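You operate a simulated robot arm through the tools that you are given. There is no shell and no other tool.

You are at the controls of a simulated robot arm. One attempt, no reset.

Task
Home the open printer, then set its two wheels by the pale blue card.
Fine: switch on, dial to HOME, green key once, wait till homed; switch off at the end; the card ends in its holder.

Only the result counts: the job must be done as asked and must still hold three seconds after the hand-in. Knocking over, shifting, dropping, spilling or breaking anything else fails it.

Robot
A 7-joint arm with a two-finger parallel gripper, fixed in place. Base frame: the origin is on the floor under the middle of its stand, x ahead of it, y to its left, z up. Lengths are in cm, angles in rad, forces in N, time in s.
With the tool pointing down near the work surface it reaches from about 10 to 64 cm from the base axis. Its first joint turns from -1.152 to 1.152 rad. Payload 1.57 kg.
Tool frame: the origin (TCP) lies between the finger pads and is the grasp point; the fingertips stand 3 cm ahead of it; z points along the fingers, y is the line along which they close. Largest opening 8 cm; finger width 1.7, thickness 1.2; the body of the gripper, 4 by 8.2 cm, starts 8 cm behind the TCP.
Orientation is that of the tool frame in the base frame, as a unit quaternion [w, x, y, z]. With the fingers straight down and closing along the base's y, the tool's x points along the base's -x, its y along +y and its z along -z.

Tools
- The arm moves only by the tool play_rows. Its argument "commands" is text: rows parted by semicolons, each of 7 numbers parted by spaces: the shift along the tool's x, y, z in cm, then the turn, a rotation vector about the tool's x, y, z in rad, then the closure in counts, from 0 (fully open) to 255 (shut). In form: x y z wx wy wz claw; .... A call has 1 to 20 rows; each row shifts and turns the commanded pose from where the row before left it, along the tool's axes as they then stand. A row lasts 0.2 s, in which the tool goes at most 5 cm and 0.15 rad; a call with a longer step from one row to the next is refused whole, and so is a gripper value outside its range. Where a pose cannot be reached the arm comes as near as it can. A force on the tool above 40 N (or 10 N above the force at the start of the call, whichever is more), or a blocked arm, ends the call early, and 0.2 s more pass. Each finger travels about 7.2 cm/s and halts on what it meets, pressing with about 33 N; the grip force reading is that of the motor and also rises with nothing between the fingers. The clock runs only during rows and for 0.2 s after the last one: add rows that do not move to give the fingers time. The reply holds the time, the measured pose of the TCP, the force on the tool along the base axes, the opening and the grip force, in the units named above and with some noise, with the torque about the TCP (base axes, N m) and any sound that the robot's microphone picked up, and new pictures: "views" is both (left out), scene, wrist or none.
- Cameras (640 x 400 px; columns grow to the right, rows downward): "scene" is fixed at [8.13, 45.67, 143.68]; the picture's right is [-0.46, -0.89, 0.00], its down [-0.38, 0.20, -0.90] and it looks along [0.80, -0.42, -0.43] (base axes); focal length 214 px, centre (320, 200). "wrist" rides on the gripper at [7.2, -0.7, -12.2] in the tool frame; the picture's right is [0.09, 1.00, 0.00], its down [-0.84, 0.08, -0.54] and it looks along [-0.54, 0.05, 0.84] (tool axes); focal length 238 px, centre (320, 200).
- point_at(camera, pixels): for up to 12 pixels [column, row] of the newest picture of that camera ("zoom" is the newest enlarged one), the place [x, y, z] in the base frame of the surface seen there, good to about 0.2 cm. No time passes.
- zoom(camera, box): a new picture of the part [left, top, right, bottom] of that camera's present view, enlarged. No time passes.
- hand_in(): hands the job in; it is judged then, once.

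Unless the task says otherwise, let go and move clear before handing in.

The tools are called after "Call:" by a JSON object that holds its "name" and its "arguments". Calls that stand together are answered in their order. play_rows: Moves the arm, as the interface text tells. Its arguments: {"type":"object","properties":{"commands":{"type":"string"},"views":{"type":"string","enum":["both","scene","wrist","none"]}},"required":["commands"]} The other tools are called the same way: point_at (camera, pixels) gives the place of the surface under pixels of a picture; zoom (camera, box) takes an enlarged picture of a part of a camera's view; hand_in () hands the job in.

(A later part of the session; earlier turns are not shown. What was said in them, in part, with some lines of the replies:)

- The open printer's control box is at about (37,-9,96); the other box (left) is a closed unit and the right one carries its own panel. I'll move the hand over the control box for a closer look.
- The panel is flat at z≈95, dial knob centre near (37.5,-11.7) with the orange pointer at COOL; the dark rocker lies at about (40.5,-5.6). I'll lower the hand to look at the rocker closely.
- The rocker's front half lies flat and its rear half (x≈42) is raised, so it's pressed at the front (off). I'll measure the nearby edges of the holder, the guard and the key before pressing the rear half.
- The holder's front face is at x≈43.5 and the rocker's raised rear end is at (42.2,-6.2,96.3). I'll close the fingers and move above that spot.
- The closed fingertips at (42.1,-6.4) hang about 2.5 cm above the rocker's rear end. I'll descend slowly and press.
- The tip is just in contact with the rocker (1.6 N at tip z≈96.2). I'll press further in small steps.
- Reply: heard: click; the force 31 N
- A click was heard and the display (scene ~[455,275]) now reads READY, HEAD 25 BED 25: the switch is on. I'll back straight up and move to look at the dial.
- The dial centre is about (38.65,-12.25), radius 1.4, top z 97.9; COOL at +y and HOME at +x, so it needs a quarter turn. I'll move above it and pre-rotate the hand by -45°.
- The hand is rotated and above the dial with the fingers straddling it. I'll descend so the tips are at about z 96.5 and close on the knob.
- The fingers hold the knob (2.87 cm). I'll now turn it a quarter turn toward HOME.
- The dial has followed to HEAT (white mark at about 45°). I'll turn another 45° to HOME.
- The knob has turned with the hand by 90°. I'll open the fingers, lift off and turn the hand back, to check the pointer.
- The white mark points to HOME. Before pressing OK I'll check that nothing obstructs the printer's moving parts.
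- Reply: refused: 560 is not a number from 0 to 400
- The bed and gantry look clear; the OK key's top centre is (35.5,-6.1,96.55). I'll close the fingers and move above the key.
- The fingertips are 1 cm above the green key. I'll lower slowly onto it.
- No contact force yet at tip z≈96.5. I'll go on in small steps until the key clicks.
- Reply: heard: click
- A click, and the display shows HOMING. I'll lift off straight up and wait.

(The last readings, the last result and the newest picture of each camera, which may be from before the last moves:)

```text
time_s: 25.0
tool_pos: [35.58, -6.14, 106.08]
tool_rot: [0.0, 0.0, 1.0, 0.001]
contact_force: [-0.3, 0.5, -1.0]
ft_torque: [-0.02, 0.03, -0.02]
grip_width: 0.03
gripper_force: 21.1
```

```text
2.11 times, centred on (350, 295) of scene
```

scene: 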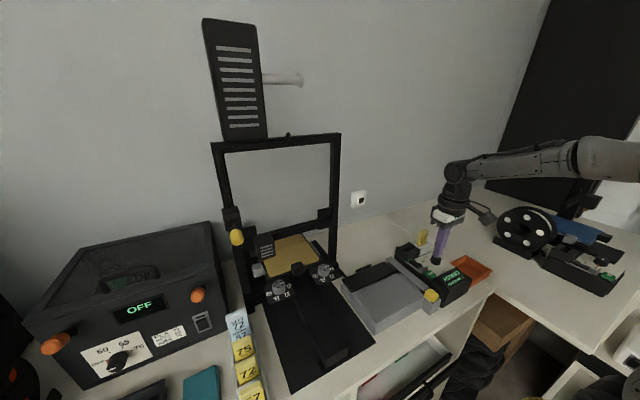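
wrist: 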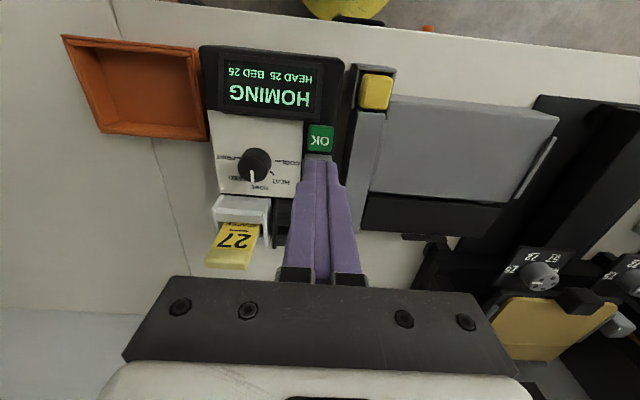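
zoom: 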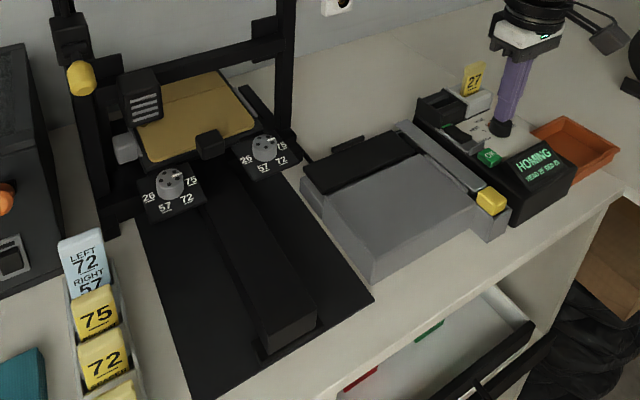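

The bed, with its wheels, is moving back and the display still reads HOMING. I'll keep waiting.

Call:
{"name": "play_rows", "arguments": {"commands": "0 0 -1 0 0 0 255;0 0 0 0 0 0 255;0 0 0 0 0 0 255;0 0 0 0 0 0 255;0 0 0 0 0 0 255;0 0 0 0 0 0 255;0 0 0 0 0 0 255;0 0 0 0 0 0 255;0 0 0 0 0 0 255;0 0 0 0 0 0 255;0 0 0 0 0 0 255;0 0 0 0 0 0 255;0 0 0 0 0 0 255;0 0 0 0 0 0 255;0 0 0 0 0 0 255"}}

Call:
{"name": "zoom", "arguments": {"camera": "scene", "box": [205, 200, 495, 390]}}

```text
time_s: 28.2
tool_pos: [35.61, -6.1, 107.14]
tool_rot: [0.001, -0.001, 1.0, 0.0]
contact_force: [-0.4, -0.4, 0.5]
ft_torque: [-0.01, 0.0, 0.02]
grip_width: 0.0
gripper_force: 21.7
```

scene: 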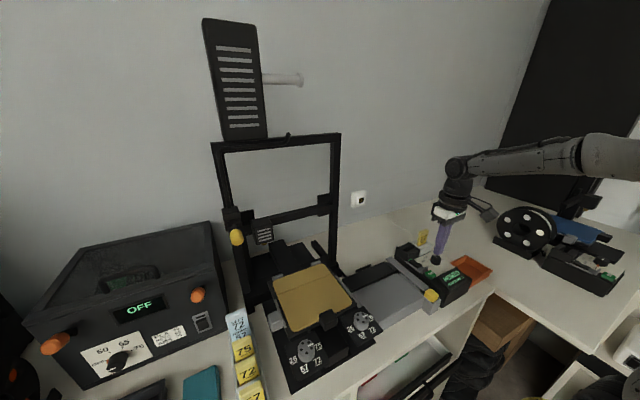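
wrist: 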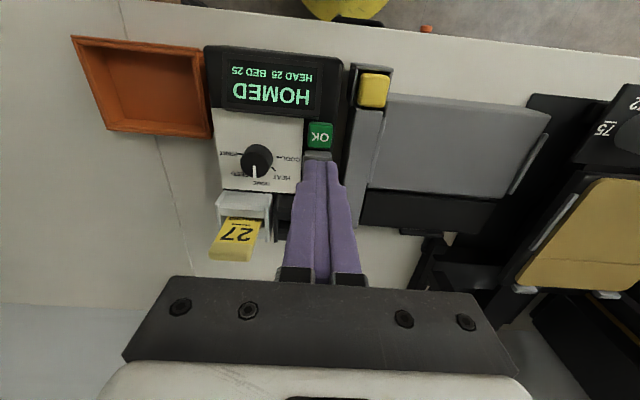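

```text
2.11 times, centred on (350, 295) of scene
```

zoom: 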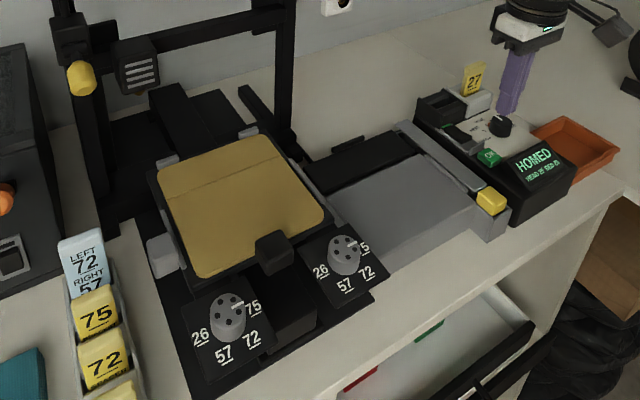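

The display reads HOMED and the bed stands forward. I'll inspect the card text and the wheels closely.

Call:
{"name": "zoom", "arguments": {"camera": "scene", "box": [222, 300, 272, 350]}}

Call:
{"name": "zoom", "arguments": {"camera": "scene", "box": [280, 300, 390, 390]}}

Call:
{"name": "point_at", "arguments": {"camera": "zoom", "pixels": [[150, 285], [460, 130], [165, 275], [475, 120], [560, 100], [230, 260], [95, 330], [310, 100], [150, 350], [200, 340], [20, 380], [400, 180]]}}

```text
8.00 times, centred on (247, 325) of scene
```

zoom: 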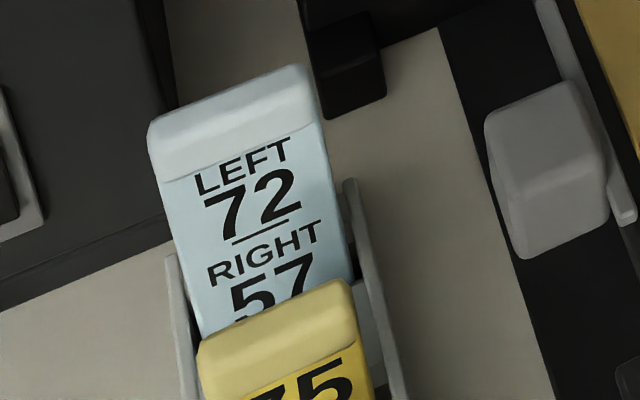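

```text
4.44 times, centred on (335, 345) of scene
```

zoom: 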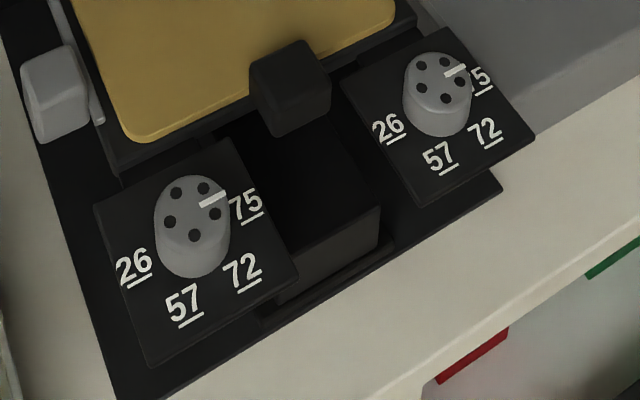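

```text
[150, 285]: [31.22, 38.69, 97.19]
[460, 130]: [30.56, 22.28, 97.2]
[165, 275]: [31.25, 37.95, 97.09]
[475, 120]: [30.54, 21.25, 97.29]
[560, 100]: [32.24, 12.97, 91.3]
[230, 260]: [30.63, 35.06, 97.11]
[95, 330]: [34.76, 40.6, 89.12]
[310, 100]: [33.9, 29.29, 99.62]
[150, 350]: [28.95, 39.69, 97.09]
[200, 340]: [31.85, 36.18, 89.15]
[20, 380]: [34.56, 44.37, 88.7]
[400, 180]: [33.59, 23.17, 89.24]
```

The card reads LEFT 72, RIGHT 57; both wheels now point near 75. I'll swing the hand over to the left wheel for a closer look.

Call:
{"name": "play_rows", "arguments": {"commands": "0 0 -2 0 0 0 200;1.16 4.3 -0.3 0 0 0 110;1.16 4.3 -0.3 0 0 0 110;1.16 4.3 -0.3 0 0 0 110;1.16 4.3 -0.3 0 0 0 110;1.16 4.3 -0.3 0 0 0 110;1.16 4.3 0 0 0 0 110;1.16 4.3 0 0 0 0 110;1.16 4.3 0 0 0 0 110;1.16 4.3 0 0 0 0 110;1.16 4.3 0 0 0 0 110;0 0 0 0 0 0 110;0 0 0 0 0 0 110"}}

Call:
{"name": "zoom", "arguments": {"camera": "wrist", "box": [220, 80, 420, 240]}}

```text
time_s: 31.0
tool_pos: [23.85, 36.85, 110.75]
tool_rot: [0.001, -0.002, 1.0, 0.0]
contact_force: [0.1, 0.3, -0.2]
ft_torque: [0.0, 0.01, -0.02]
grip_width: 4.55
gripper_force: 0.0
```

scene: 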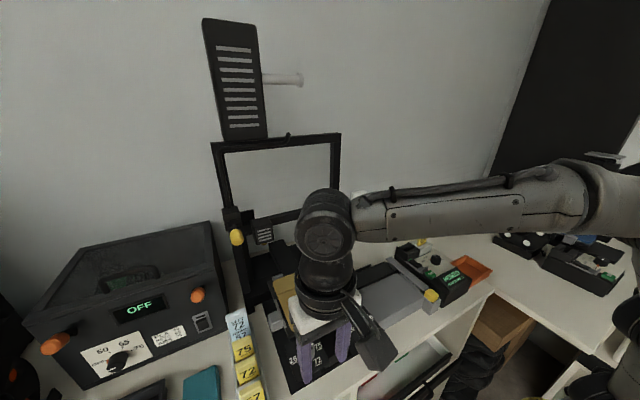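
wrist: 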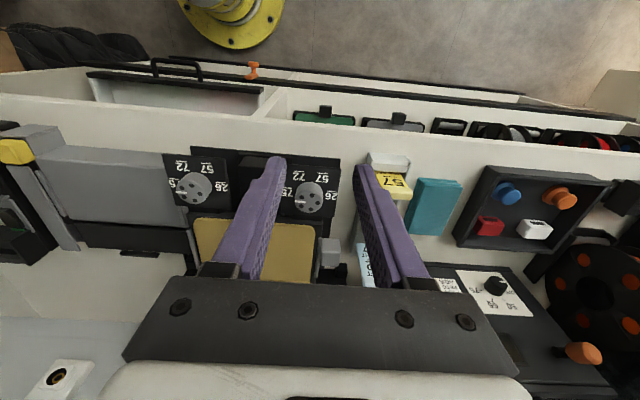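

```text
2.50 times, centred on (320, 160) of wrist
```

zoom: 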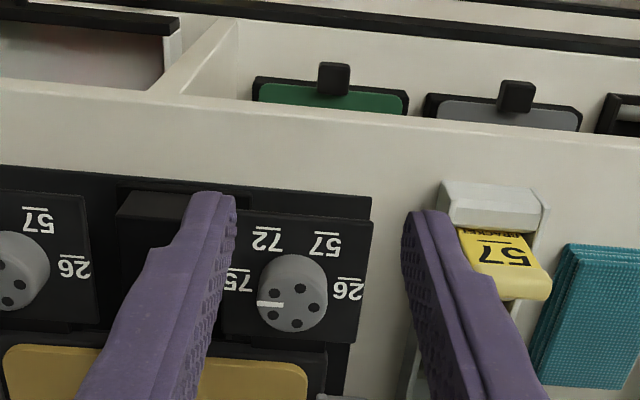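

The left wheel shows in the wrist view near [307,198], its mark pointing to 75. I'll measure its rim and the numbers around it.

Call:
{"name": "zoom", "arguments": {"camera": "wrist", "box": [275, 150, 355, 220]}}

Call:
{"name": "point_at", "arguments": {"camera": "zoom", "pixels": [[255, 395], [265, 390], [190, 370], [325, 370], [260, 340], [260, 260], [190, 395], [215, 385], [170, 170], [340, 190], [430, 330], [90, 300]]}}

```text
5.71 times, centred on (315, 185) of wrist
```

zoom: 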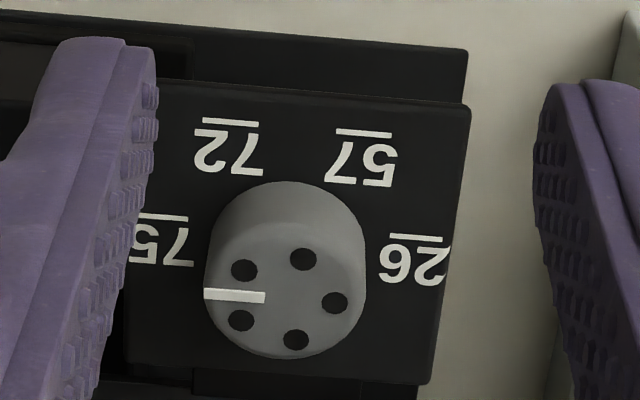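

```text
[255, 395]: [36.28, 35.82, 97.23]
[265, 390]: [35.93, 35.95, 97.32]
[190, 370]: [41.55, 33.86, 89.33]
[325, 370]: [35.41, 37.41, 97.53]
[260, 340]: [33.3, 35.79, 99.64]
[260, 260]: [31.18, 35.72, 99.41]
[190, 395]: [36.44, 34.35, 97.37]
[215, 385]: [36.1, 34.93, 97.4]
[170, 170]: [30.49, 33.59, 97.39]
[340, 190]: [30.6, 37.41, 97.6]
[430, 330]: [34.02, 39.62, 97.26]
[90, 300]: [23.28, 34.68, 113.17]
```

Call:
{"name": "point_at", "arguments": {"camera": "zoom", "pixels": [[210, 295], [360, 295], [285, 350], [285, 252], [263, 297], [207, 294], [230, 148], [232, 125], [362, 162], [160, 242], [412, 262], [285, 300]]}}

```text
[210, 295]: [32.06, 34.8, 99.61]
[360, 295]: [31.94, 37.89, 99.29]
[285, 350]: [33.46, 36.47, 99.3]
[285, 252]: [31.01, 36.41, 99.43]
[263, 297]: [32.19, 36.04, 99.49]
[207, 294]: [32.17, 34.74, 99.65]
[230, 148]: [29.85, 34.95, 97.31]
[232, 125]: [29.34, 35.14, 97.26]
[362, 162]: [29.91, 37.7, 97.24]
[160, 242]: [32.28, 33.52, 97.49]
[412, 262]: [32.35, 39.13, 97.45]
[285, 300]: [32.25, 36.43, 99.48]
```

The left wheel's centre is about (32.25,36.35), radius ~1.55, top z 99.5; 75 lies at -y and the numbers are 60° apart, so 72 is a 60° turn clockwise from above. I'll go above it with the hand pre-turned by -30°.

Call:
{"name": "play_rows", "arguments": {"commands": "-2.1 -0.12 1.4 0 0 0 90;-2.1 -0.12 1.4 0 0 0 90;-2.1 -0.12 1.4 0 0 0 90;-2.1 -0.12 1.4 0 0 0 90;0 0 0 0 0 -0.1309 90;0 0 0 0 0 -0.1309 90;0 0 0 0 0 -0.1309 90;0 0 0 0 0 -0.1309 90;0 0 0 0 0 0 90", "views": "wrist"}}

Call:
{"name": "zoom", "arguments": {"camera": "wrist", "box": [250, 80, 390, 200]}}

```text
time_s: 33.0
tool_pos: [32.35, 36.34, 105.09]
tool_rot: [0.0, -0.261, 0.965, -0.001]
contact_force: [-0.6, -1.2, 0.3]
ft_torque: [-0.02, 0.01, 0.03]
grip_width: 5.18
gripper_force: 0.0
```

wrist: 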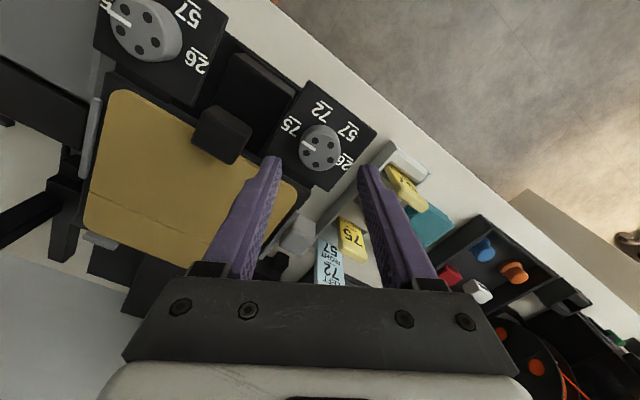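

```text
3.33 times, centred on (320, 140) of wrist
```

zoom: 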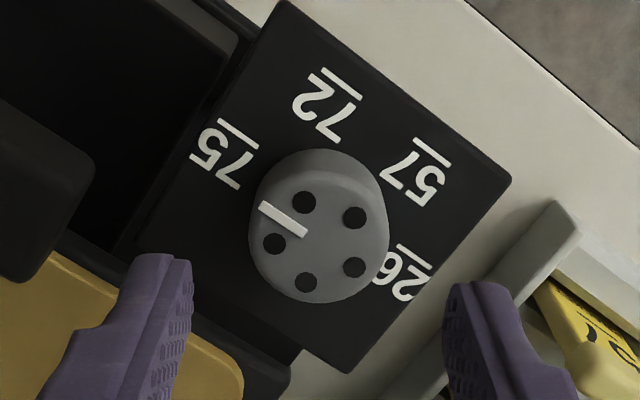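

Call:
{"name": "point_at", "arguments": {"camera": "zoom", "pixels": [[318, 235], [250, 235], [388, 235], [318, 300], [318, 182], [285, 385], [230, 385], [200, 250], [345, 365], [40, 170], [90, 170], [265, 350]]}}

```text
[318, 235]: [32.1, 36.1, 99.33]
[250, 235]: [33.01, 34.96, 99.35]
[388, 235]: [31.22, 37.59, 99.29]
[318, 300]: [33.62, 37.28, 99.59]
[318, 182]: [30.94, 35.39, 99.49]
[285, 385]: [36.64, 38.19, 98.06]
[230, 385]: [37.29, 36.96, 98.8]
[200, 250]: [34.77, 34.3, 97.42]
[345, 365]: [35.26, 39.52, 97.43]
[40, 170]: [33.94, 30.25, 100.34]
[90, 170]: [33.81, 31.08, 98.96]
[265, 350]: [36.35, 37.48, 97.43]
```

The wheel's centre (32.2,36.3) sits between the fingers, with 1+ cm clearance to the bed and the black cube. I'll descend to tip z≈97.7 and grip it.

Call:
{"name": "play_rows", "arguments": {"commands": "0.13 0.04 1.5 0 0 0 90;0 0 1.5 0 0 0 90;0 0 1 0 0 0 90;0 0 0.4 0 0 0 90;0 0 0 0 0 0 90;0 0 0 0 0 0 140;0 0 0 0 0 0 180;0 0 0 0 0 0 180"}}

```text
time_s: 34.8
tool_pos: [32.14, 36.37, 100.56]
tool_rot: [0.0, -0.259, 0.966, -0.001]
contact_force: [2.3, -5.9, -0.3]
ft_torque: [-0.16, -0.22, -0.01]
grip_width: 3.34
gripper_force: 41.4
```

scene: 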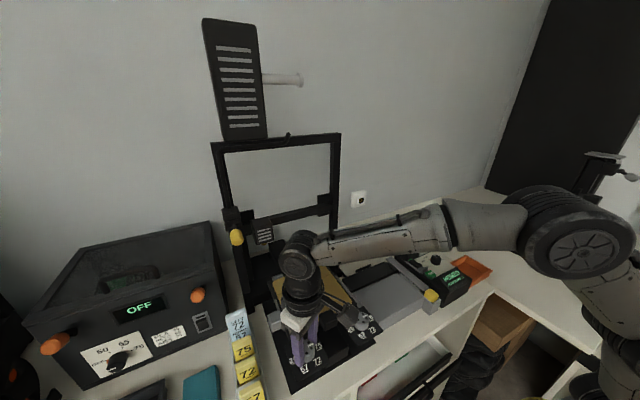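
wrist: 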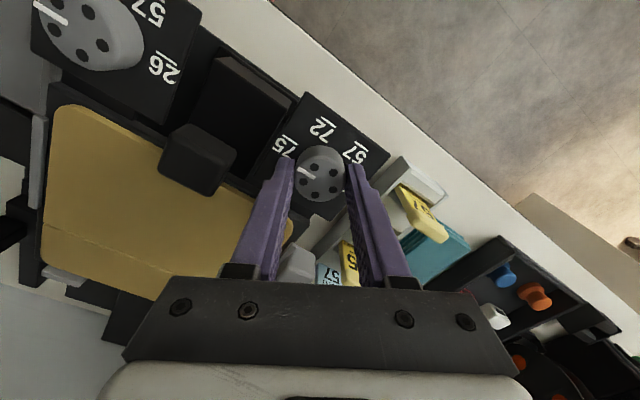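

The wheel is gripped (3.34 cm). I'll turn it 60° towards 72 and check.

Call:
{"name": "play_rows", "arguments": {"commands": "0 -0.06 0 0 0 0 180;0 0 0 0 0 0.1309 180;0 0 0 0 0 0.1309 180;0 0 0 0 0 0.1309 180;0 0 0 0 0 0.1309 180;0 0 0 0 0 0.1309 180;0 0 0 0 0 0.1309 180;0 0 0 0 0 0.1309 180;0 0 0 0 0 0.1309 180;0 0 0 0 0 0 180;0 0 0 0 0 0 180", "views": "wrist"}}

Call:
{"name": "zoom", "arguments": {"camera": "wrist", "box": [250, 80, 390, 220]}}

```text
time_s: 37.2
tool_pos: [32.13, 36.36, 100.59]
tool_rot: [0.0, 0.258, 0.966, -0.001]
contact_force: [-1.9, -2.3, -3.7]
ft_torque: [-0.07, 0.05, 0.03]
grip_width: 3.32
gripper_force: 40.9
```

wrist: 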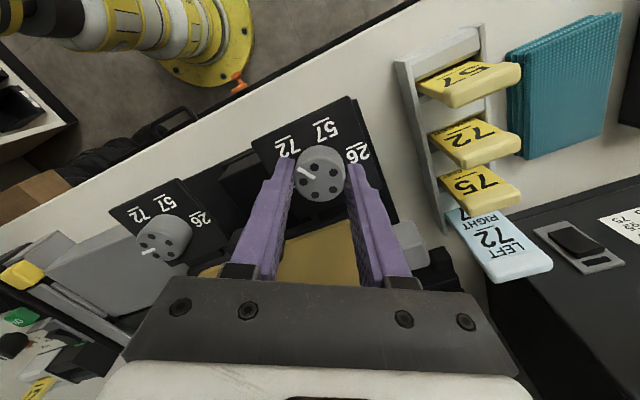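

```text
2.86 times, centred on (320, 150) of wrist
```

zoom: 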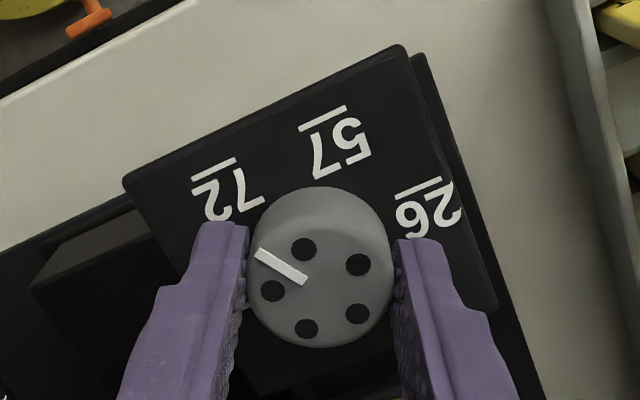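

The wheel followed the hand. I'll release, lift straight up, and check the mark against 72.

Call:
{"name": "play_rows", "arguments": {"commands": "0 0 0 0 0 0 140;0 0 0 0 0 0 90;0 0 0 0 0 0 90;0 0 -2.5 0 0 0 90;0 0 -3 0 0 0 90;0 0 0 0 0 -0.1309 90;0 0 0 0 0 -0.1309 90;0 0 0 0 0 -0.1309 90;0 0 0 0 0 -0.1309 90;3 0 -1 0 0 0 90;3 0 -1 0 0 0 90;0 0 0 0 0 0 90"}}

Call:
{"name": "zoom", "arguments": {"camera": "wrist", "box": [265, 130, 365, 230]}}

Call:
{"name": "zoom", "arguments": {"camera": "wrist", "box": [140, 130, 240, 230]}}

```text
time_s: 39.8
tool_pos: [26.0, 36.38, 108.09]
tool_rot: [0.0, -0.001, 1.0, 0.0]
contact_force: [-0.2, 0.0, -1.2]
ft_torque: [-0.06, 0.0, 0.02]
grip_width: 5.19
gripper_force: 0.0
```

scene: 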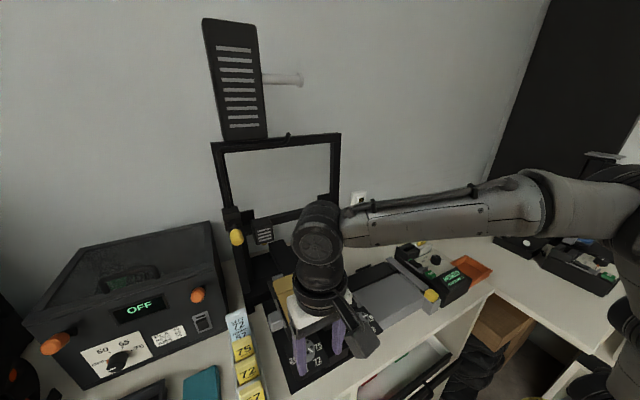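
wrist: 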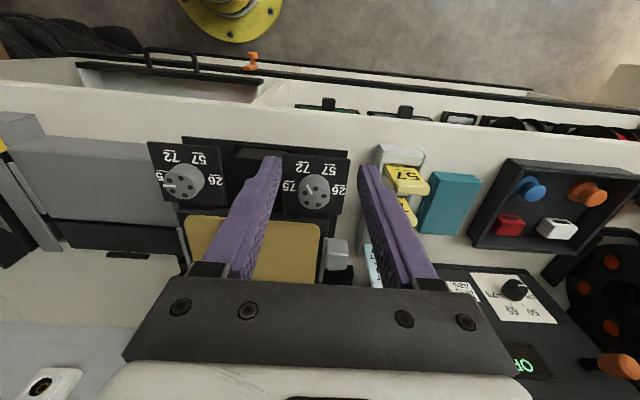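

```text
4.00 times, centred on (315, 180) of wrist
```

zoom: 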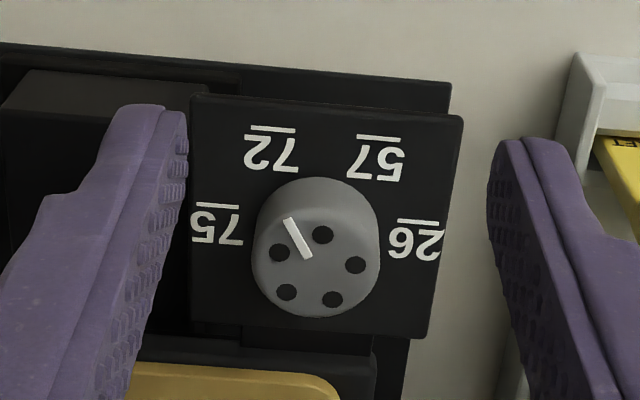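

```text
4.00 times, centred on (190, 180) of wrist
```

zoom: 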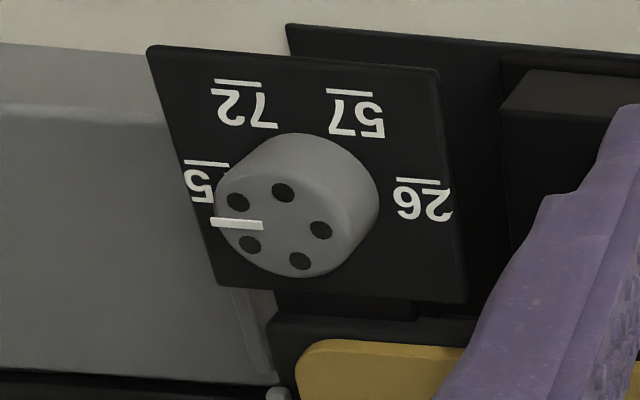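

The left wheel's mark now points at 72. Next I measure the right wheel, still at 75.

Call:
{"name": "point_at", "arguments": {"camera": "zoom", "pixels": [[278, 228], [222, 228], [340, 240], [285, 275], [280, 188], [262, 226], [212, 223], [245, 110], [357, 120], [422, 205], [435, 290], [200, 190]]}}

Call:
{"name": "zoom", "arguments": {"camera": "wrist", "box": [265, 130, 365, 230]}}

Call:
{"name": "point_at", "arguments": {"camera": "zoom", "pixels": [[305, 256], [289, 221], [315, 262], [258, 260], [374, 262], [315, 312], [315, 218], [272, 153], [380, 162], [215, 225], [415, 245], [300, 245]]}}

```text
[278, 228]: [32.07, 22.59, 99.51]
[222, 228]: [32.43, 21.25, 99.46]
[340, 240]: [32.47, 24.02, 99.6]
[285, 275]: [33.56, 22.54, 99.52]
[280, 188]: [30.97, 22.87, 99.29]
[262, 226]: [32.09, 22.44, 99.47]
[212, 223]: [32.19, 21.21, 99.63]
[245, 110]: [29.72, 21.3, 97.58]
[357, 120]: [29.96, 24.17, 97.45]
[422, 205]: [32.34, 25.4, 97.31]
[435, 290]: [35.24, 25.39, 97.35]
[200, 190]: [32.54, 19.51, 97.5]
```

```text
4.00 times, centred on (315, 180) of wrist
```

zoom: 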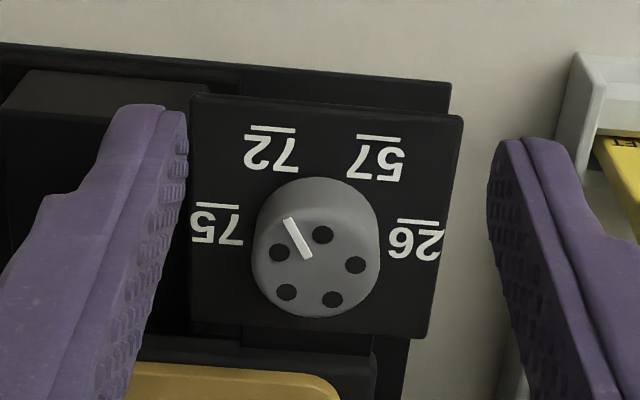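

```text
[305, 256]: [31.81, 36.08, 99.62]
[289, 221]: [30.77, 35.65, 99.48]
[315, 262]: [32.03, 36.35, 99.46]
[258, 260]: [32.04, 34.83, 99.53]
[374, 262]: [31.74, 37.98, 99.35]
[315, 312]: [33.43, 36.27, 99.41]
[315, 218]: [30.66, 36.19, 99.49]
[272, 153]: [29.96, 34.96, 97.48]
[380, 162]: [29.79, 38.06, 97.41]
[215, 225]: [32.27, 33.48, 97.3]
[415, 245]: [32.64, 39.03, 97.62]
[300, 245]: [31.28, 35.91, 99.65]
```

Left wheel is set at 72 within measuring error; the right wheel's centre is about (32.25,22.6). I'll turn it 120° in two 60° grips; first moving above it with the hand at -30°.

Call:
{"name": "play_rows", "arguments": {"commands": "-1.56 -3.445 0 0 0 0 90;-1.56 -3.445 0 0 0 0 90;-1.56 -3.445 1.5 0 0 0 90;-1.56 -3.445 1.5 0 0 0 90;0 0 0 0 0 -0.1309 90;0 0 0 0 0 -0.1309 90;0 0 0 0 0 -0.1309 90;0 0 0 0 0 -0.1309 90;0 0 0 0 0 0 90", "views": "wrist"}}

Call:
{"name": "zoom", "arguments": {"camera": "wrist", "box": [250, 80, 390, 200]}}

Call:
{"name": "point_at", "arguments": {"camera": "zoom", "pixels": [[318, 235], [250, 235], [388, 235], [318, 300], [318, 182], [285, 385], [230, 385], [200, 250]]}}

```text
time_s: 41.8
tool_pos: [32.5, 22.62, 105.17]
tool_rot: [0.001, -0.261, 0.965, 0.0]
contact_force: [0.2, 0.2, 1.5]
ft_torque: [-0.01, -0.03, -0.02]
grip_width: 5.17
gripper_force: 0.0
```

wrist: 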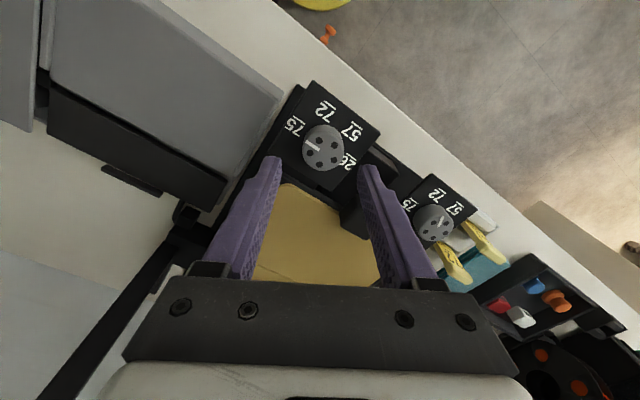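

```text
3.33 times, centred on (320, 140) of wrist
```

zoom: 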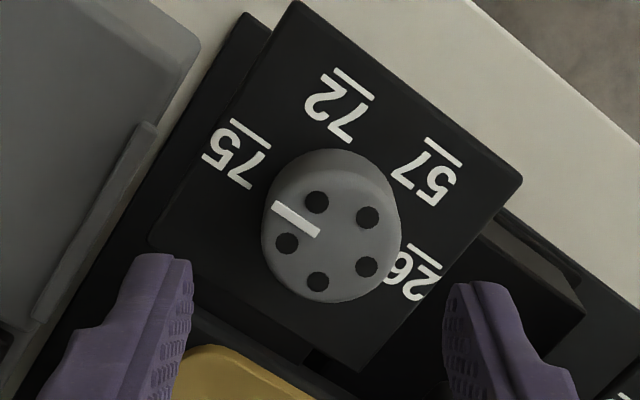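

```text
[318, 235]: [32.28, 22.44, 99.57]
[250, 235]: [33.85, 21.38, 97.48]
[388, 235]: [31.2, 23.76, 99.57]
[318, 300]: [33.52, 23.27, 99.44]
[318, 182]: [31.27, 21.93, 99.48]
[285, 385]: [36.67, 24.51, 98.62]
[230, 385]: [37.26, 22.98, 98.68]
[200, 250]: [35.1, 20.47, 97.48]
```

Call:
{"name": "point_at", "arguments": {"camera": "zoom", "pixels": [[510, 260], [560, 300], [470, 280], [540, 350], [420, 360], [440, 320], [100, 190], [140, 140], [330, 225]]}}

```text
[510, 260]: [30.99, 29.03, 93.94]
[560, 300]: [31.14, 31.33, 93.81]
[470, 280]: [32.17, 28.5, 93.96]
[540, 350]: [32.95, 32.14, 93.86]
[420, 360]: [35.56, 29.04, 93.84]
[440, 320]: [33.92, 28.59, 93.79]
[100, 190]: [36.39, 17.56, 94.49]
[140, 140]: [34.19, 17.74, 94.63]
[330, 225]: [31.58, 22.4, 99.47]
```

The surroundings are lower than the tips will go. I'll shift to the wheel's centre, descend and grip.

Call:
{"name": "play_rows", "arguments": {"commands": "0.17 0.28 1.5 0 0 0 90;0 0 1.5 0 0 0 90;0 0 1 0 0 0 90;0 0 0.5 0 0 0 90;0 0 0 0 0 0 90;0 0 0 0 0 0 140;0 0 0 0 0 0 180;0 0 0 0 0 0 180", "views": "wrist"}}

```text
time_s: 43.6
tool_pos: [32.13, 22.71, 100.7]
tool_rot: [0.0, -0.259, 0.966, 0.0]
contact_force: [1.4, -2.3, -2.3]
ft_torque: [-0.01, -0.24, 0.01]
grip_width: 3.32
gripper_force: 41.1
```

wrist: 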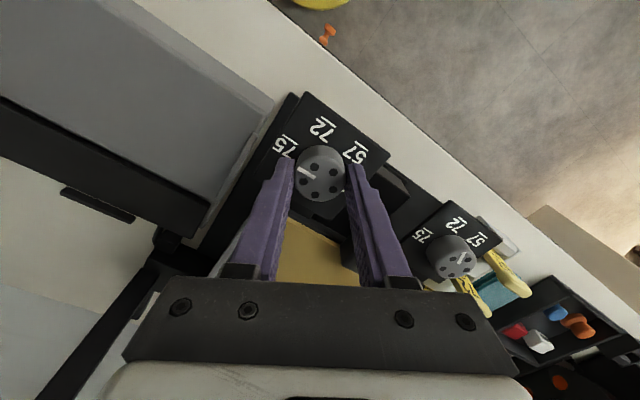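

The right wheel is gripped. I'll turn it 60°, release, lift, and turn the hand back for the second 60°.

Call:
{"name": "play_rows", "arguments": {"commands": "0 0 0 0 0 0.1309 180;0 0 0 0 0 0.1309 180;0 0 0 0 0 0.1309 180;0 0 0 0 0 0.1309 180;0 0 0 0 0 0.1309 180;0 0 0 0 0 0.1309 180;0 0 0 0 0 0.1309 180;0 0 0 0 0 0.1309 180;0 0 0 0 0 0 180;0 0 0 0 0 0 140;0 0 0 0 0 0 90;0 0 0 0 0 0 90;0 0 -2.5 0 0 0 90;0 0 -2 0 0 0 90;0 0 0 0 0 0 90", "views": "wrist"}}

Call:
{"name": "zoom", "arguments": {"camera": "wrist", "box": [250, 80, 390, 200]}}

```text
time_s: 46.8
tool_pos: [32.11, 22.61, 105.17]
tool_rot: [-0.001, 0.258, 0.966, 0.0]
contact_force: [0.1, -0.3, 0.4]
ft_torque: [-0.03, 0.01, 0.0]
grip_width: 5.19
gripper_force: 0.0
```

wrist: 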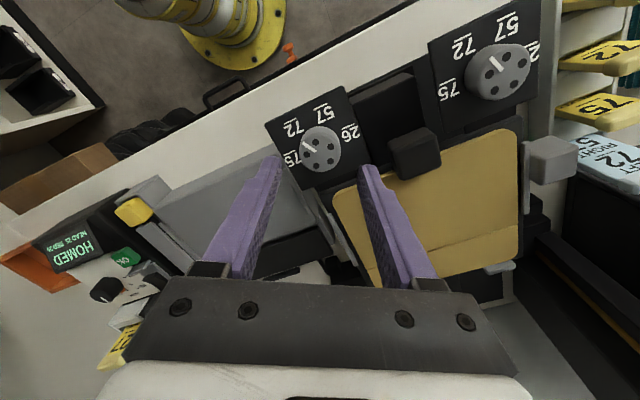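

```text
3.33 times, centred on (320, 140) of wrist
```

zoom: 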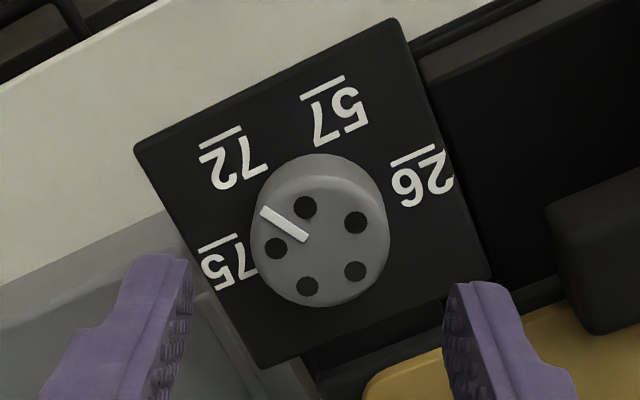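

The right wheel now stands at 72. I'll turn the hand back 60°, descend, grip again and turn another 60° to 57.

Call:
{"name": "play_rows", "arguments": {"commands": "0 0 0 0 0 -0.1309 90;0 0 0 0 0 -0.1309 90;0 0 0 0 0 -0.1309 90;0 0 0 0 0 -0.1309 90;0 0 0 0 0 -0.1309 90;0 0 0 0 0 -0.1309 90;0 0 0 0 0 -0.1309 90;0 0 0 0 0 -0.1309 90;0 0 1.5 0 0 0 90;0 0 1.5 0 0 0 90;0 0 1 0 0 0 90;0 0 0.5 0 0 0 90;0 0 0 0 0 0 90;0 0 0 0 0 0 140;0 0 0 0 0 0 180;0 0 0 0 0 0 180", "views": "wrist"}}

```text
time_s: 50.2
tool_pos: [32.1, 22.73, 100.62]
tool_rot: [0.001, -0.26, 0.966, 0.0]
contact_force: [0.8, -0.4, -1.4]
ft_torque: [0.04, -0.23, -0.01]
grip_width: 3.32
gripper_force: 41.1
```

wrist: 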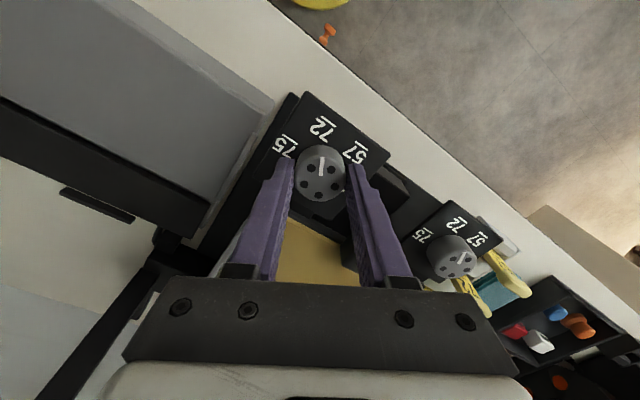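

The mark (wrist [320,160]) points to 72 and the wheel is gripped again. I turn the second 60°, release and lift.

Call:
{"name": "play_rows", "arguments": {"commands": "0 0 0 0 0 0.1309 180;0 0 0 0 0 0.1309 180;0 0 0 0 0 0.1309 180;0 0 0 0 0 0.1309 180;0 0 0 0 0 0.1309 180;0 0 0 0 0 0.1309 180;0 0 0 0 0 0.1309 180;0 0 0 0 0 0.1309 180;0 0 0 0 0 0 180;0 0 0 0 0 0 140;0 0 0 0 0 0 90;0 0 0 0 0 0 90;0 0 -2.5 0 0 0 90;0 0 -2 0 0 0 90;0 0 0 0 0 0 90", "views": "wrist"}}

Call:
{"name": "zoom", "arguments": {"camera": "wrist", "box": [250, 80, 390, 200]}}

```text
time_s: 53.4
tool_pos: [32.2, 22.78, 105.11]
tool_rot: [-0.001, 0.258, 0.966, 0.0]
contact_force: [-0.7, 0.8, 0.0]
ft_torque: [0.01, -0.02, -0.06]
grip_width: 5.19
gripper_force: 0.0
```

wrist: 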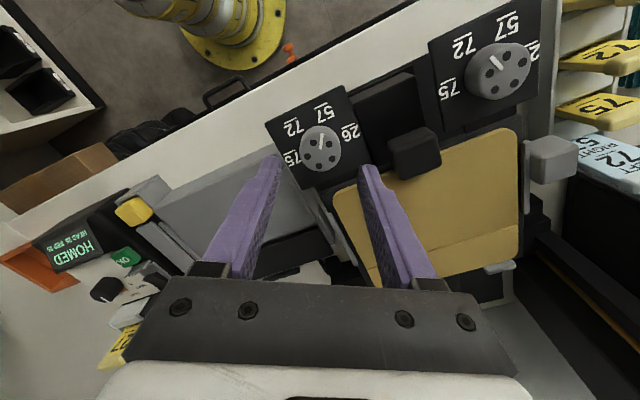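

```text
3.33 times, centred on (320, 140) of wrist
```

zoom: 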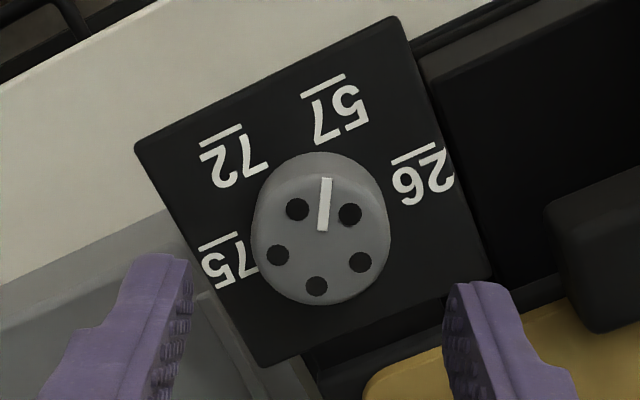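

The right wheel's mark points to 57. I'll check mark directions numerically and take another close look at the blue card for hidden text.

Call:
{"name": "point_at", "arguments": {"camera": "zoom", "pixels": [[322, 228], [326, 182], [253, 235], [389, 235], [320, 303], [320, 180], [335, 108], [230, 165]]}}

Call:
{"name": "zoom", "arguments": {"camera": "wrist", "box": [540, 90, 640, 210]}}

Call:
{"name": "zoom", "arguments": {"camera": "wrist", "box": [420, 0, 560, 130]}}

```text
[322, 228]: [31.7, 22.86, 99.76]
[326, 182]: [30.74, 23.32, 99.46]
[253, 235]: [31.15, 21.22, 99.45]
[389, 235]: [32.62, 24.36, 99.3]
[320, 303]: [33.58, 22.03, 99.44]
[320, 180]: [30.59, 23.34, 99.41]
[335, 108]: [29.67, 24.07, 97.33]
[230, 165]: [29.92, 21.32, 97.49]
```

```text
3.33 times, centred on (590, 150) of wrist
```

zoom: 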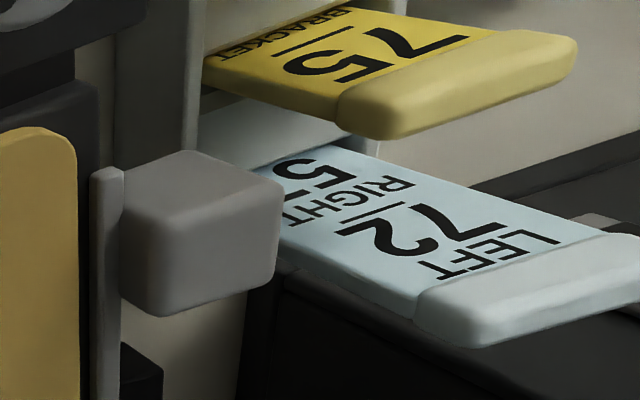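

```text
3.08 times, centred on (490, 65) of wrist
```

zoom: 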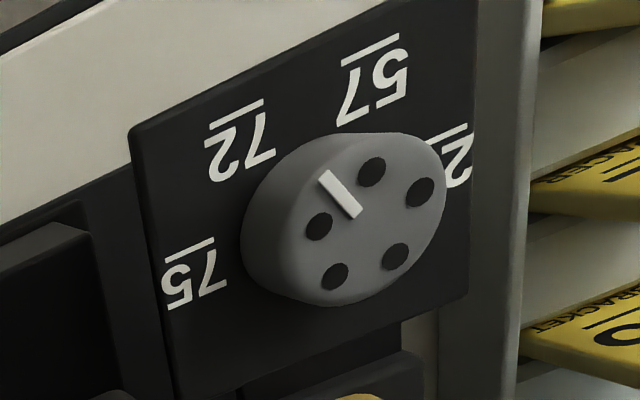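

The right mark lies along the 57 direction. To check the left wheel in the same way, I'll put the hand over it at -30°, where 72 should lie straight up in the picture.

Call:
{"name": "play_rows", "arguments": {"commands": "2.24 3.9 -0.5 0 0 0 90;2.24 3.9 0 0 0 0 90;2.24 3.9 0.5 0 0 0 90;0 0 0 0 0 -0.1309 90;0 0 0 0 0 -0.1309 90;0 0 0 0 0 -0.1309 90;0 0 0 0 0 -0.1309 90;0 0 0 0 0 -0.1309 90;0 0 0 0 0 -0.1309 90;0 0 0 0 0 -0.1309 90;0 0 0 0 0 -0.1309 90;0 0 0 0 0 0 90"}}

Call:
{"name": "zoom", "arguments": {"camera": "wrist", "box": [250, 80, 390, 200]}}

Call:
{"name": "zoom", "arguments": {"camera": "scene", "box": [220, 280, 400, 400]}}

```text
time_s: 56.0
tool_pos: [32.19, 36.25, 105.04]
tool_rot: [0.0, -0.26, 0.965, 0.0]
contact_force: [0.3, 0.7, -0.1]
ft_torque: [0.03, -0.04, 0.01]
grip_width: 5.2
gripper_force: 0.1
```

scene: 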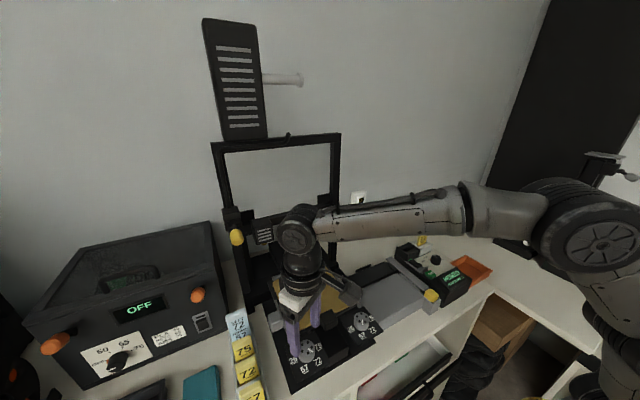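
wrist: 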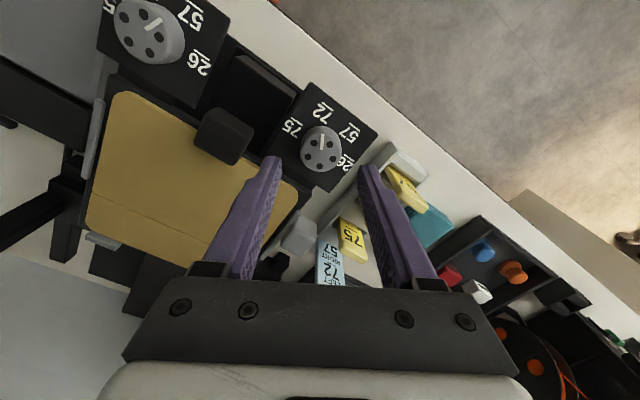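

```text
3.33 times, centred on (320, 140) of wrist
```

zoom: 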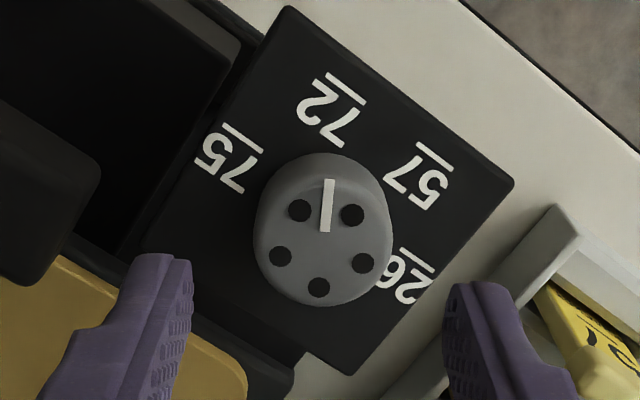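

```text
3.33 times, centred on (310, 340) of scene
```

zoom: 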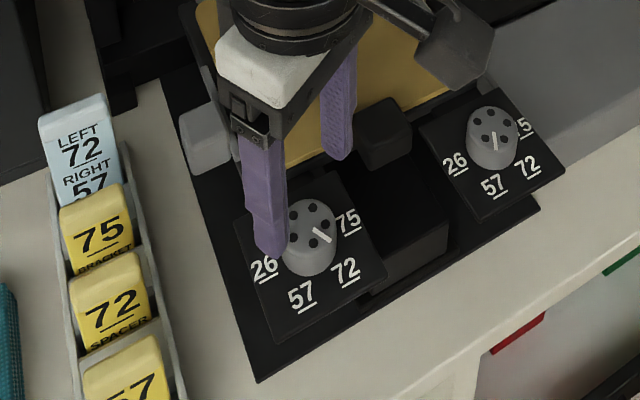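

The left mark stands exactly as the right one did (straight up in the picture), so it is at 72. One more glance at the card's text from here, then I go to switch off.

Call:
{"name": "zoom", "arguments": {"camera": "wrist", "box": [300, 200, 380, 290]}}

```text
4.44 times, centred on (340, 245) of wrist
```

zoom: 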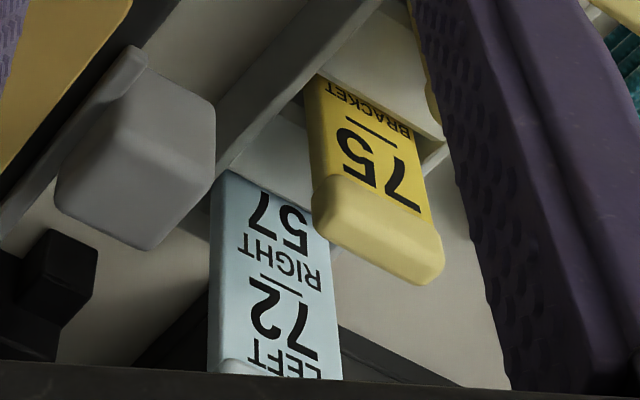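

The card reads LEFT 72, RIGHT 57 without doubt, and both wheels match. I'll raise the hand and return above the rocker with the fingers closed.

Call:
{"name": "play_rows", "arguments": {"commands": "0 0 -3 0 0 0 90;0 0 -3 0 0 0 90;0 0 0 0 0 0.1309 90;0 0 0 0 0 0.1309 90;0 0 0 0 0 0.1309 90;0 0 0 0 0 0.1309 90;0 -4.245 0 0 0 0 255;0 -4.245 0 0 0 0 255;0 -4.245 0 0 0 0 255;0 -4.245 0 0 0 0 255;0 -4.245 0 0 0 0 255;0 -4.245 0 0 0 0 255;0 -4.245 0 0 0 0 255;0 -4.245 0 0 0 0 255;0 -4.245 0 0 0 0 255;0 -4.245 0 0 0 0 255;-2.57 0 1 0 0 0 255;-2.57 0 2 0 0 0 255;-2.57 0 2 0 0 0 255;0 0 0 0 0 0 255"}}

Call:
{"name": "zoom", "arguments": {"camera": "wrist", "box": [250, 60, 390, 180]}}

Call:
{"name": "zoom", "arguments": {"camera": "scene", "box": [400, 230, 490, 300]}}

```text
time_s: 60.2
tool_pos: [39.88, -6.31, 106.14]
tool_rot: [0.0, -0.001, 1.0, 0.0]
contact_force: [0.3, -0.2, -0.7]
ft_torque: [0.01, -0.01, -0.01]
grip_width: 0.0
gripper_force: 21.0
```

scene: 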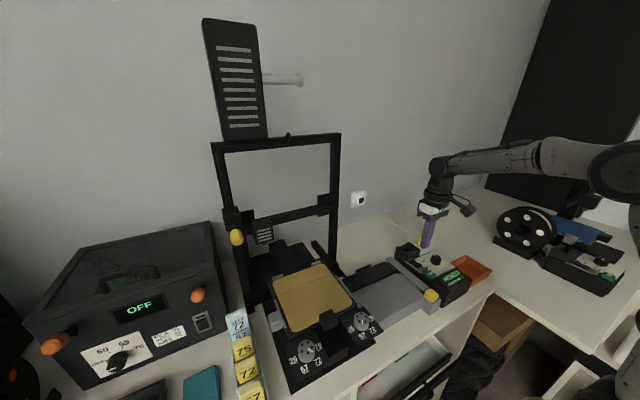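
wrist: 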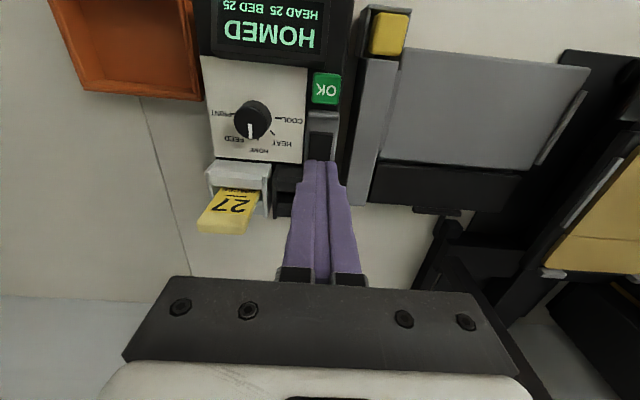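

```text
3.33 times, centred on (320, 120) of wrist
```

zoom: 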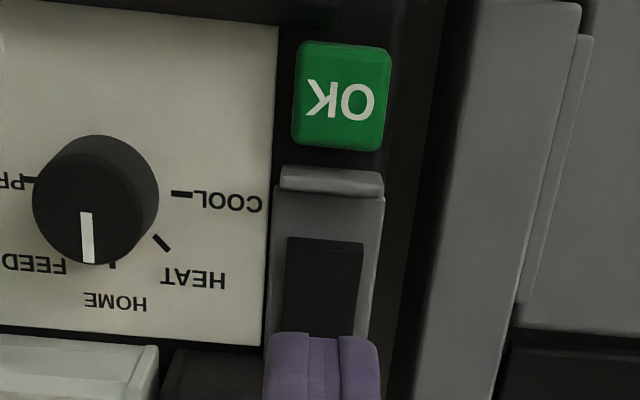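

```text
5.71 times, centred on (445, 265) of scene
```

zoom: 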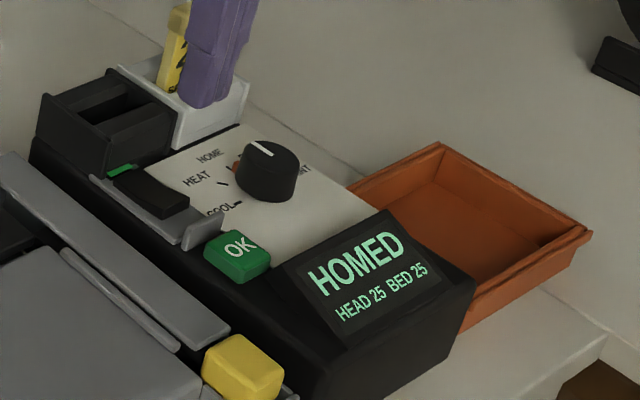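

Call:
{"name": "point_at", "arguments": {"camera": "wrist", "pixels": [[321, 134], [321, 138], [320, 143], [320, 150], [312, 138], [331, 138], [323, 115], [323, 118]]}}

```text
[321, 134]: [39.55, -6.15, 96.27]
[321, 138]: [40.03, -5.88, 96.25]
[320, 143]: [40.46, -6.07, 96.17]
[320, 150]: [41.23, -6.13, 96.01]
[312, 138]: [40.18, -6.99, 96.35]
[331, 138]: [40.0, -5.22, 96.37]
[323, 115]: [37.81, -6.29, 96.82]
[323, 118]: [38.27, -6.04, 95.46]
```

The rocker's front end (39.6–40.5, z 96.3) is now the raised one. I'll descend onto it at x≈39.95.

Call:
{"name": "play_rows", "arguments": {"commands": "-0.06 0.12 2.5 0 0 0 255;0 0 2.5 0 0 0 255;0 0 1.1 0 0 0 255;0 0 0.4 0 0 0 255;0 0 0.2 0 0 0 255;0 0 0 0 0 0 255"}}

```text
time_s: 61.6
tool_pos: [39.99, -6.03, 99.47]
tool_rot: [0.0, -0.001, 1.0, 0.0]
contact_force: [0.2, -0.7, -0.2]
ft_torque: [-0.01, 0.01, 0.0]
grip_width: 0.03
gripper_force: 21.1
```

scene: 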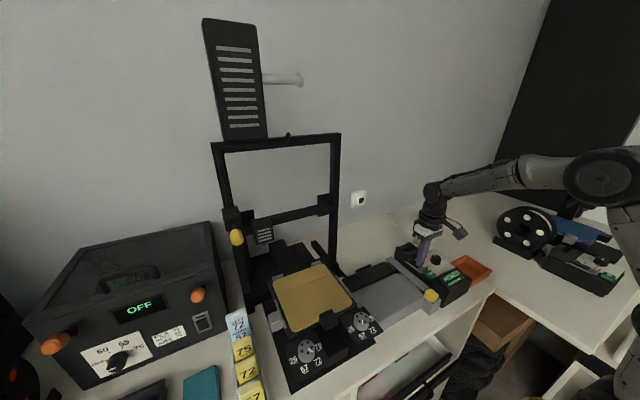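
wrist: 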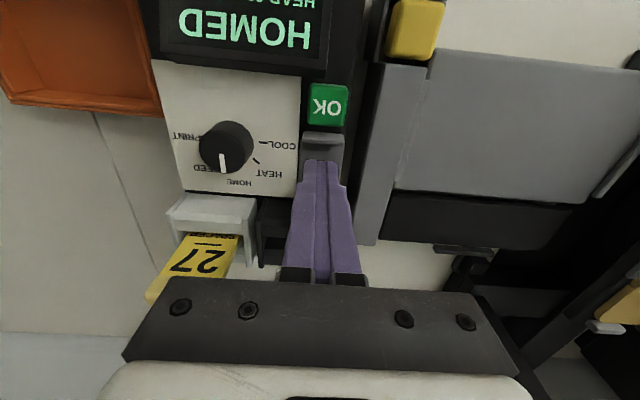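

The tips hover about 0.1–0.2 cm over the rocker's front end. I'll press in small steps as before.

Call:
{"name": "play_rows", "arguments": {"commands": "0 0 0.15 0 0 0 255;0 0 0.15 0 0 0 255;0 0 0.15 0 0 0 255;0 0 0.15 0 0 0 255;0 0 0 0 0 0 255"}}

```text
time_s: 62.8
tool_pos: [39.88, -6.17, 98.89]
tool_rot: [0.001, -0.001, 1.0, 0.001]
contact_force: [-7.1, 1.1, 17.6]
ft_torque: [0.04, 0.06, 0.01]
grip_width: 0.01
gripper_force: 21.5
heard: click
```

scene: 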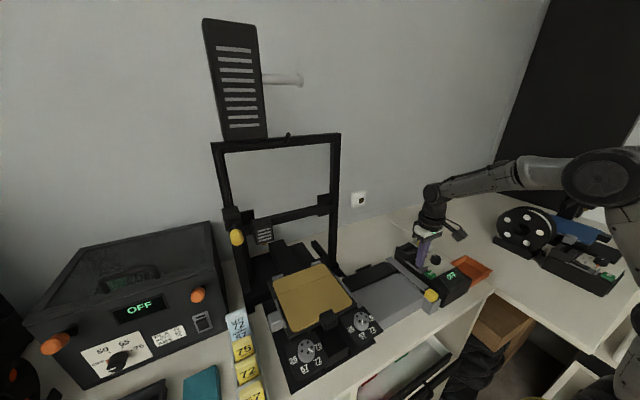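
wrist: 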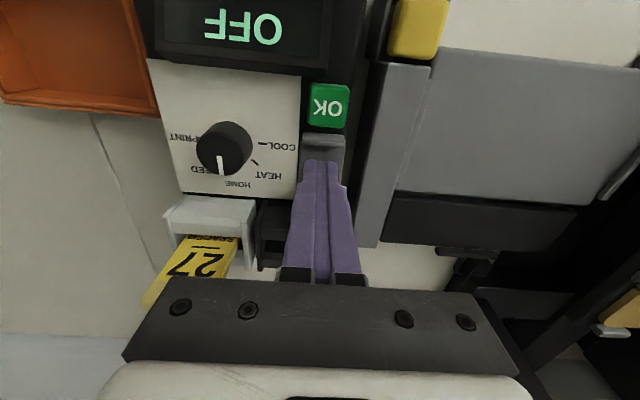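

A click, and the display now reads OFF. I'll lift straight up and move clear, then check everything once more.

Call:
{"name": "play_rows", "arguments": {"commands": "0 0 -1.5 0 0 0 255;0 0 -4 0 0 0 255;0 0 -4 0 0 0 255;2 0 -4 0 0 0 255;3 0 -3 0 0 0 255;3 0 0 0 0 0 255;0 0 0 0 0 0 255;0 0 0 0 0 0 255"}}

Call:
{"name": "zoom", "arguments": {"camera": "scene", "box": [400, 230, 490, 300]}}

Call:
{"name": "zoom", "arguments": {"camera": "scene", "box": [220, 290, 400, 400]}}

```text
time_s: 64.6
tool_pos: [32.05, -6.11, 115.23]
tool_rot: [0.0, -0.001, 1.0, 0.001]
contact_force: [0.3, -0.1, -0.4]
ft_torque: [0.03, 0.03, 0.0]
grip_width: 0.01
gripper_force: 20.6
```

scene: 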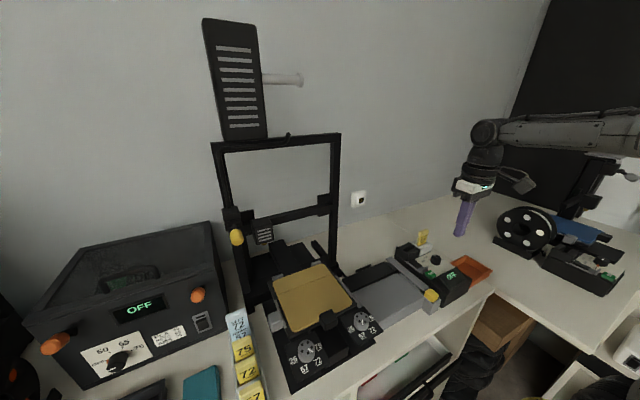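
wrist: 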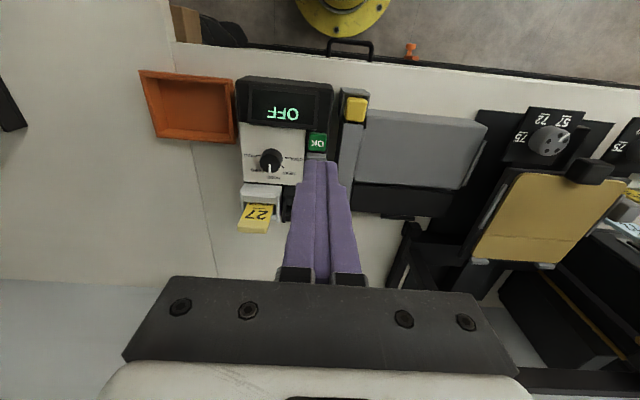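

```text
5.71 times, centred on (445, 265) of scene
```

zoom: 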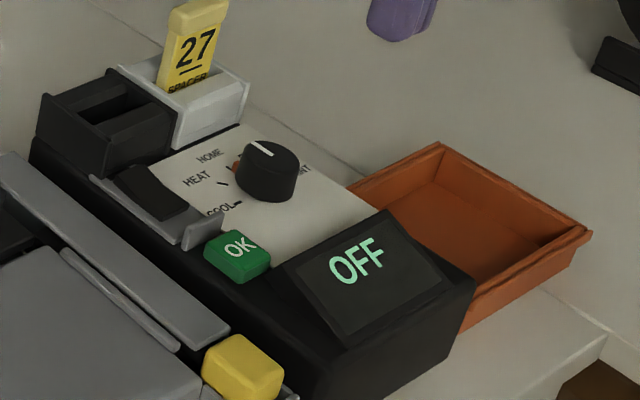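

```text
3.56 times, centred on (310, 345) of scene
```

zoom: 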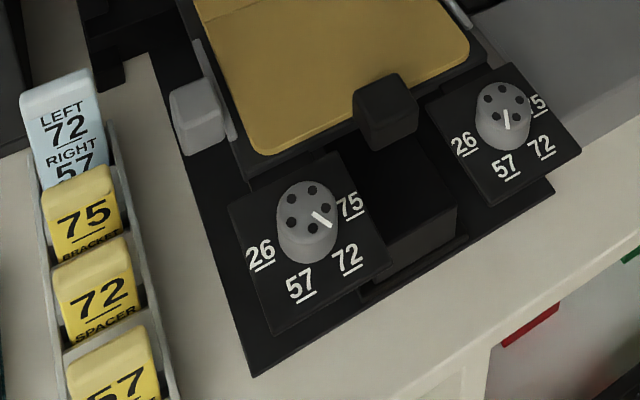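

The display reads OFF. The left wheel's mark points to 72 and the right's to 57, matching the blue card, which still stands in its holder, and the hand is clear. I'm handing in.

Call:
{"name": "hand_in", "arguments": {}}

```text
The job is handed in.
```

The job is done and handed in. The printer was homed and its wheels set to the card, and it is now switched off. I haven't been shown the judge's verdict.

- **Homing:** I switched the printer on, turned the dial to HOME and pressed the green key once. I waited until the display read HOMED.
- **Wheels:** The pale blue card reads LEFT 72, RIGHT 57. The left wheel's mark points to 72 and the right wheel's to 57.
- **Switch off:** The display read OFF after the last press. The dial is still at HOME.
- **Card:** I read it where it stood and did not move it, so it is still in its holder.

The final pictures show nothing else disturbed, and the hand was clear before the hand-in.
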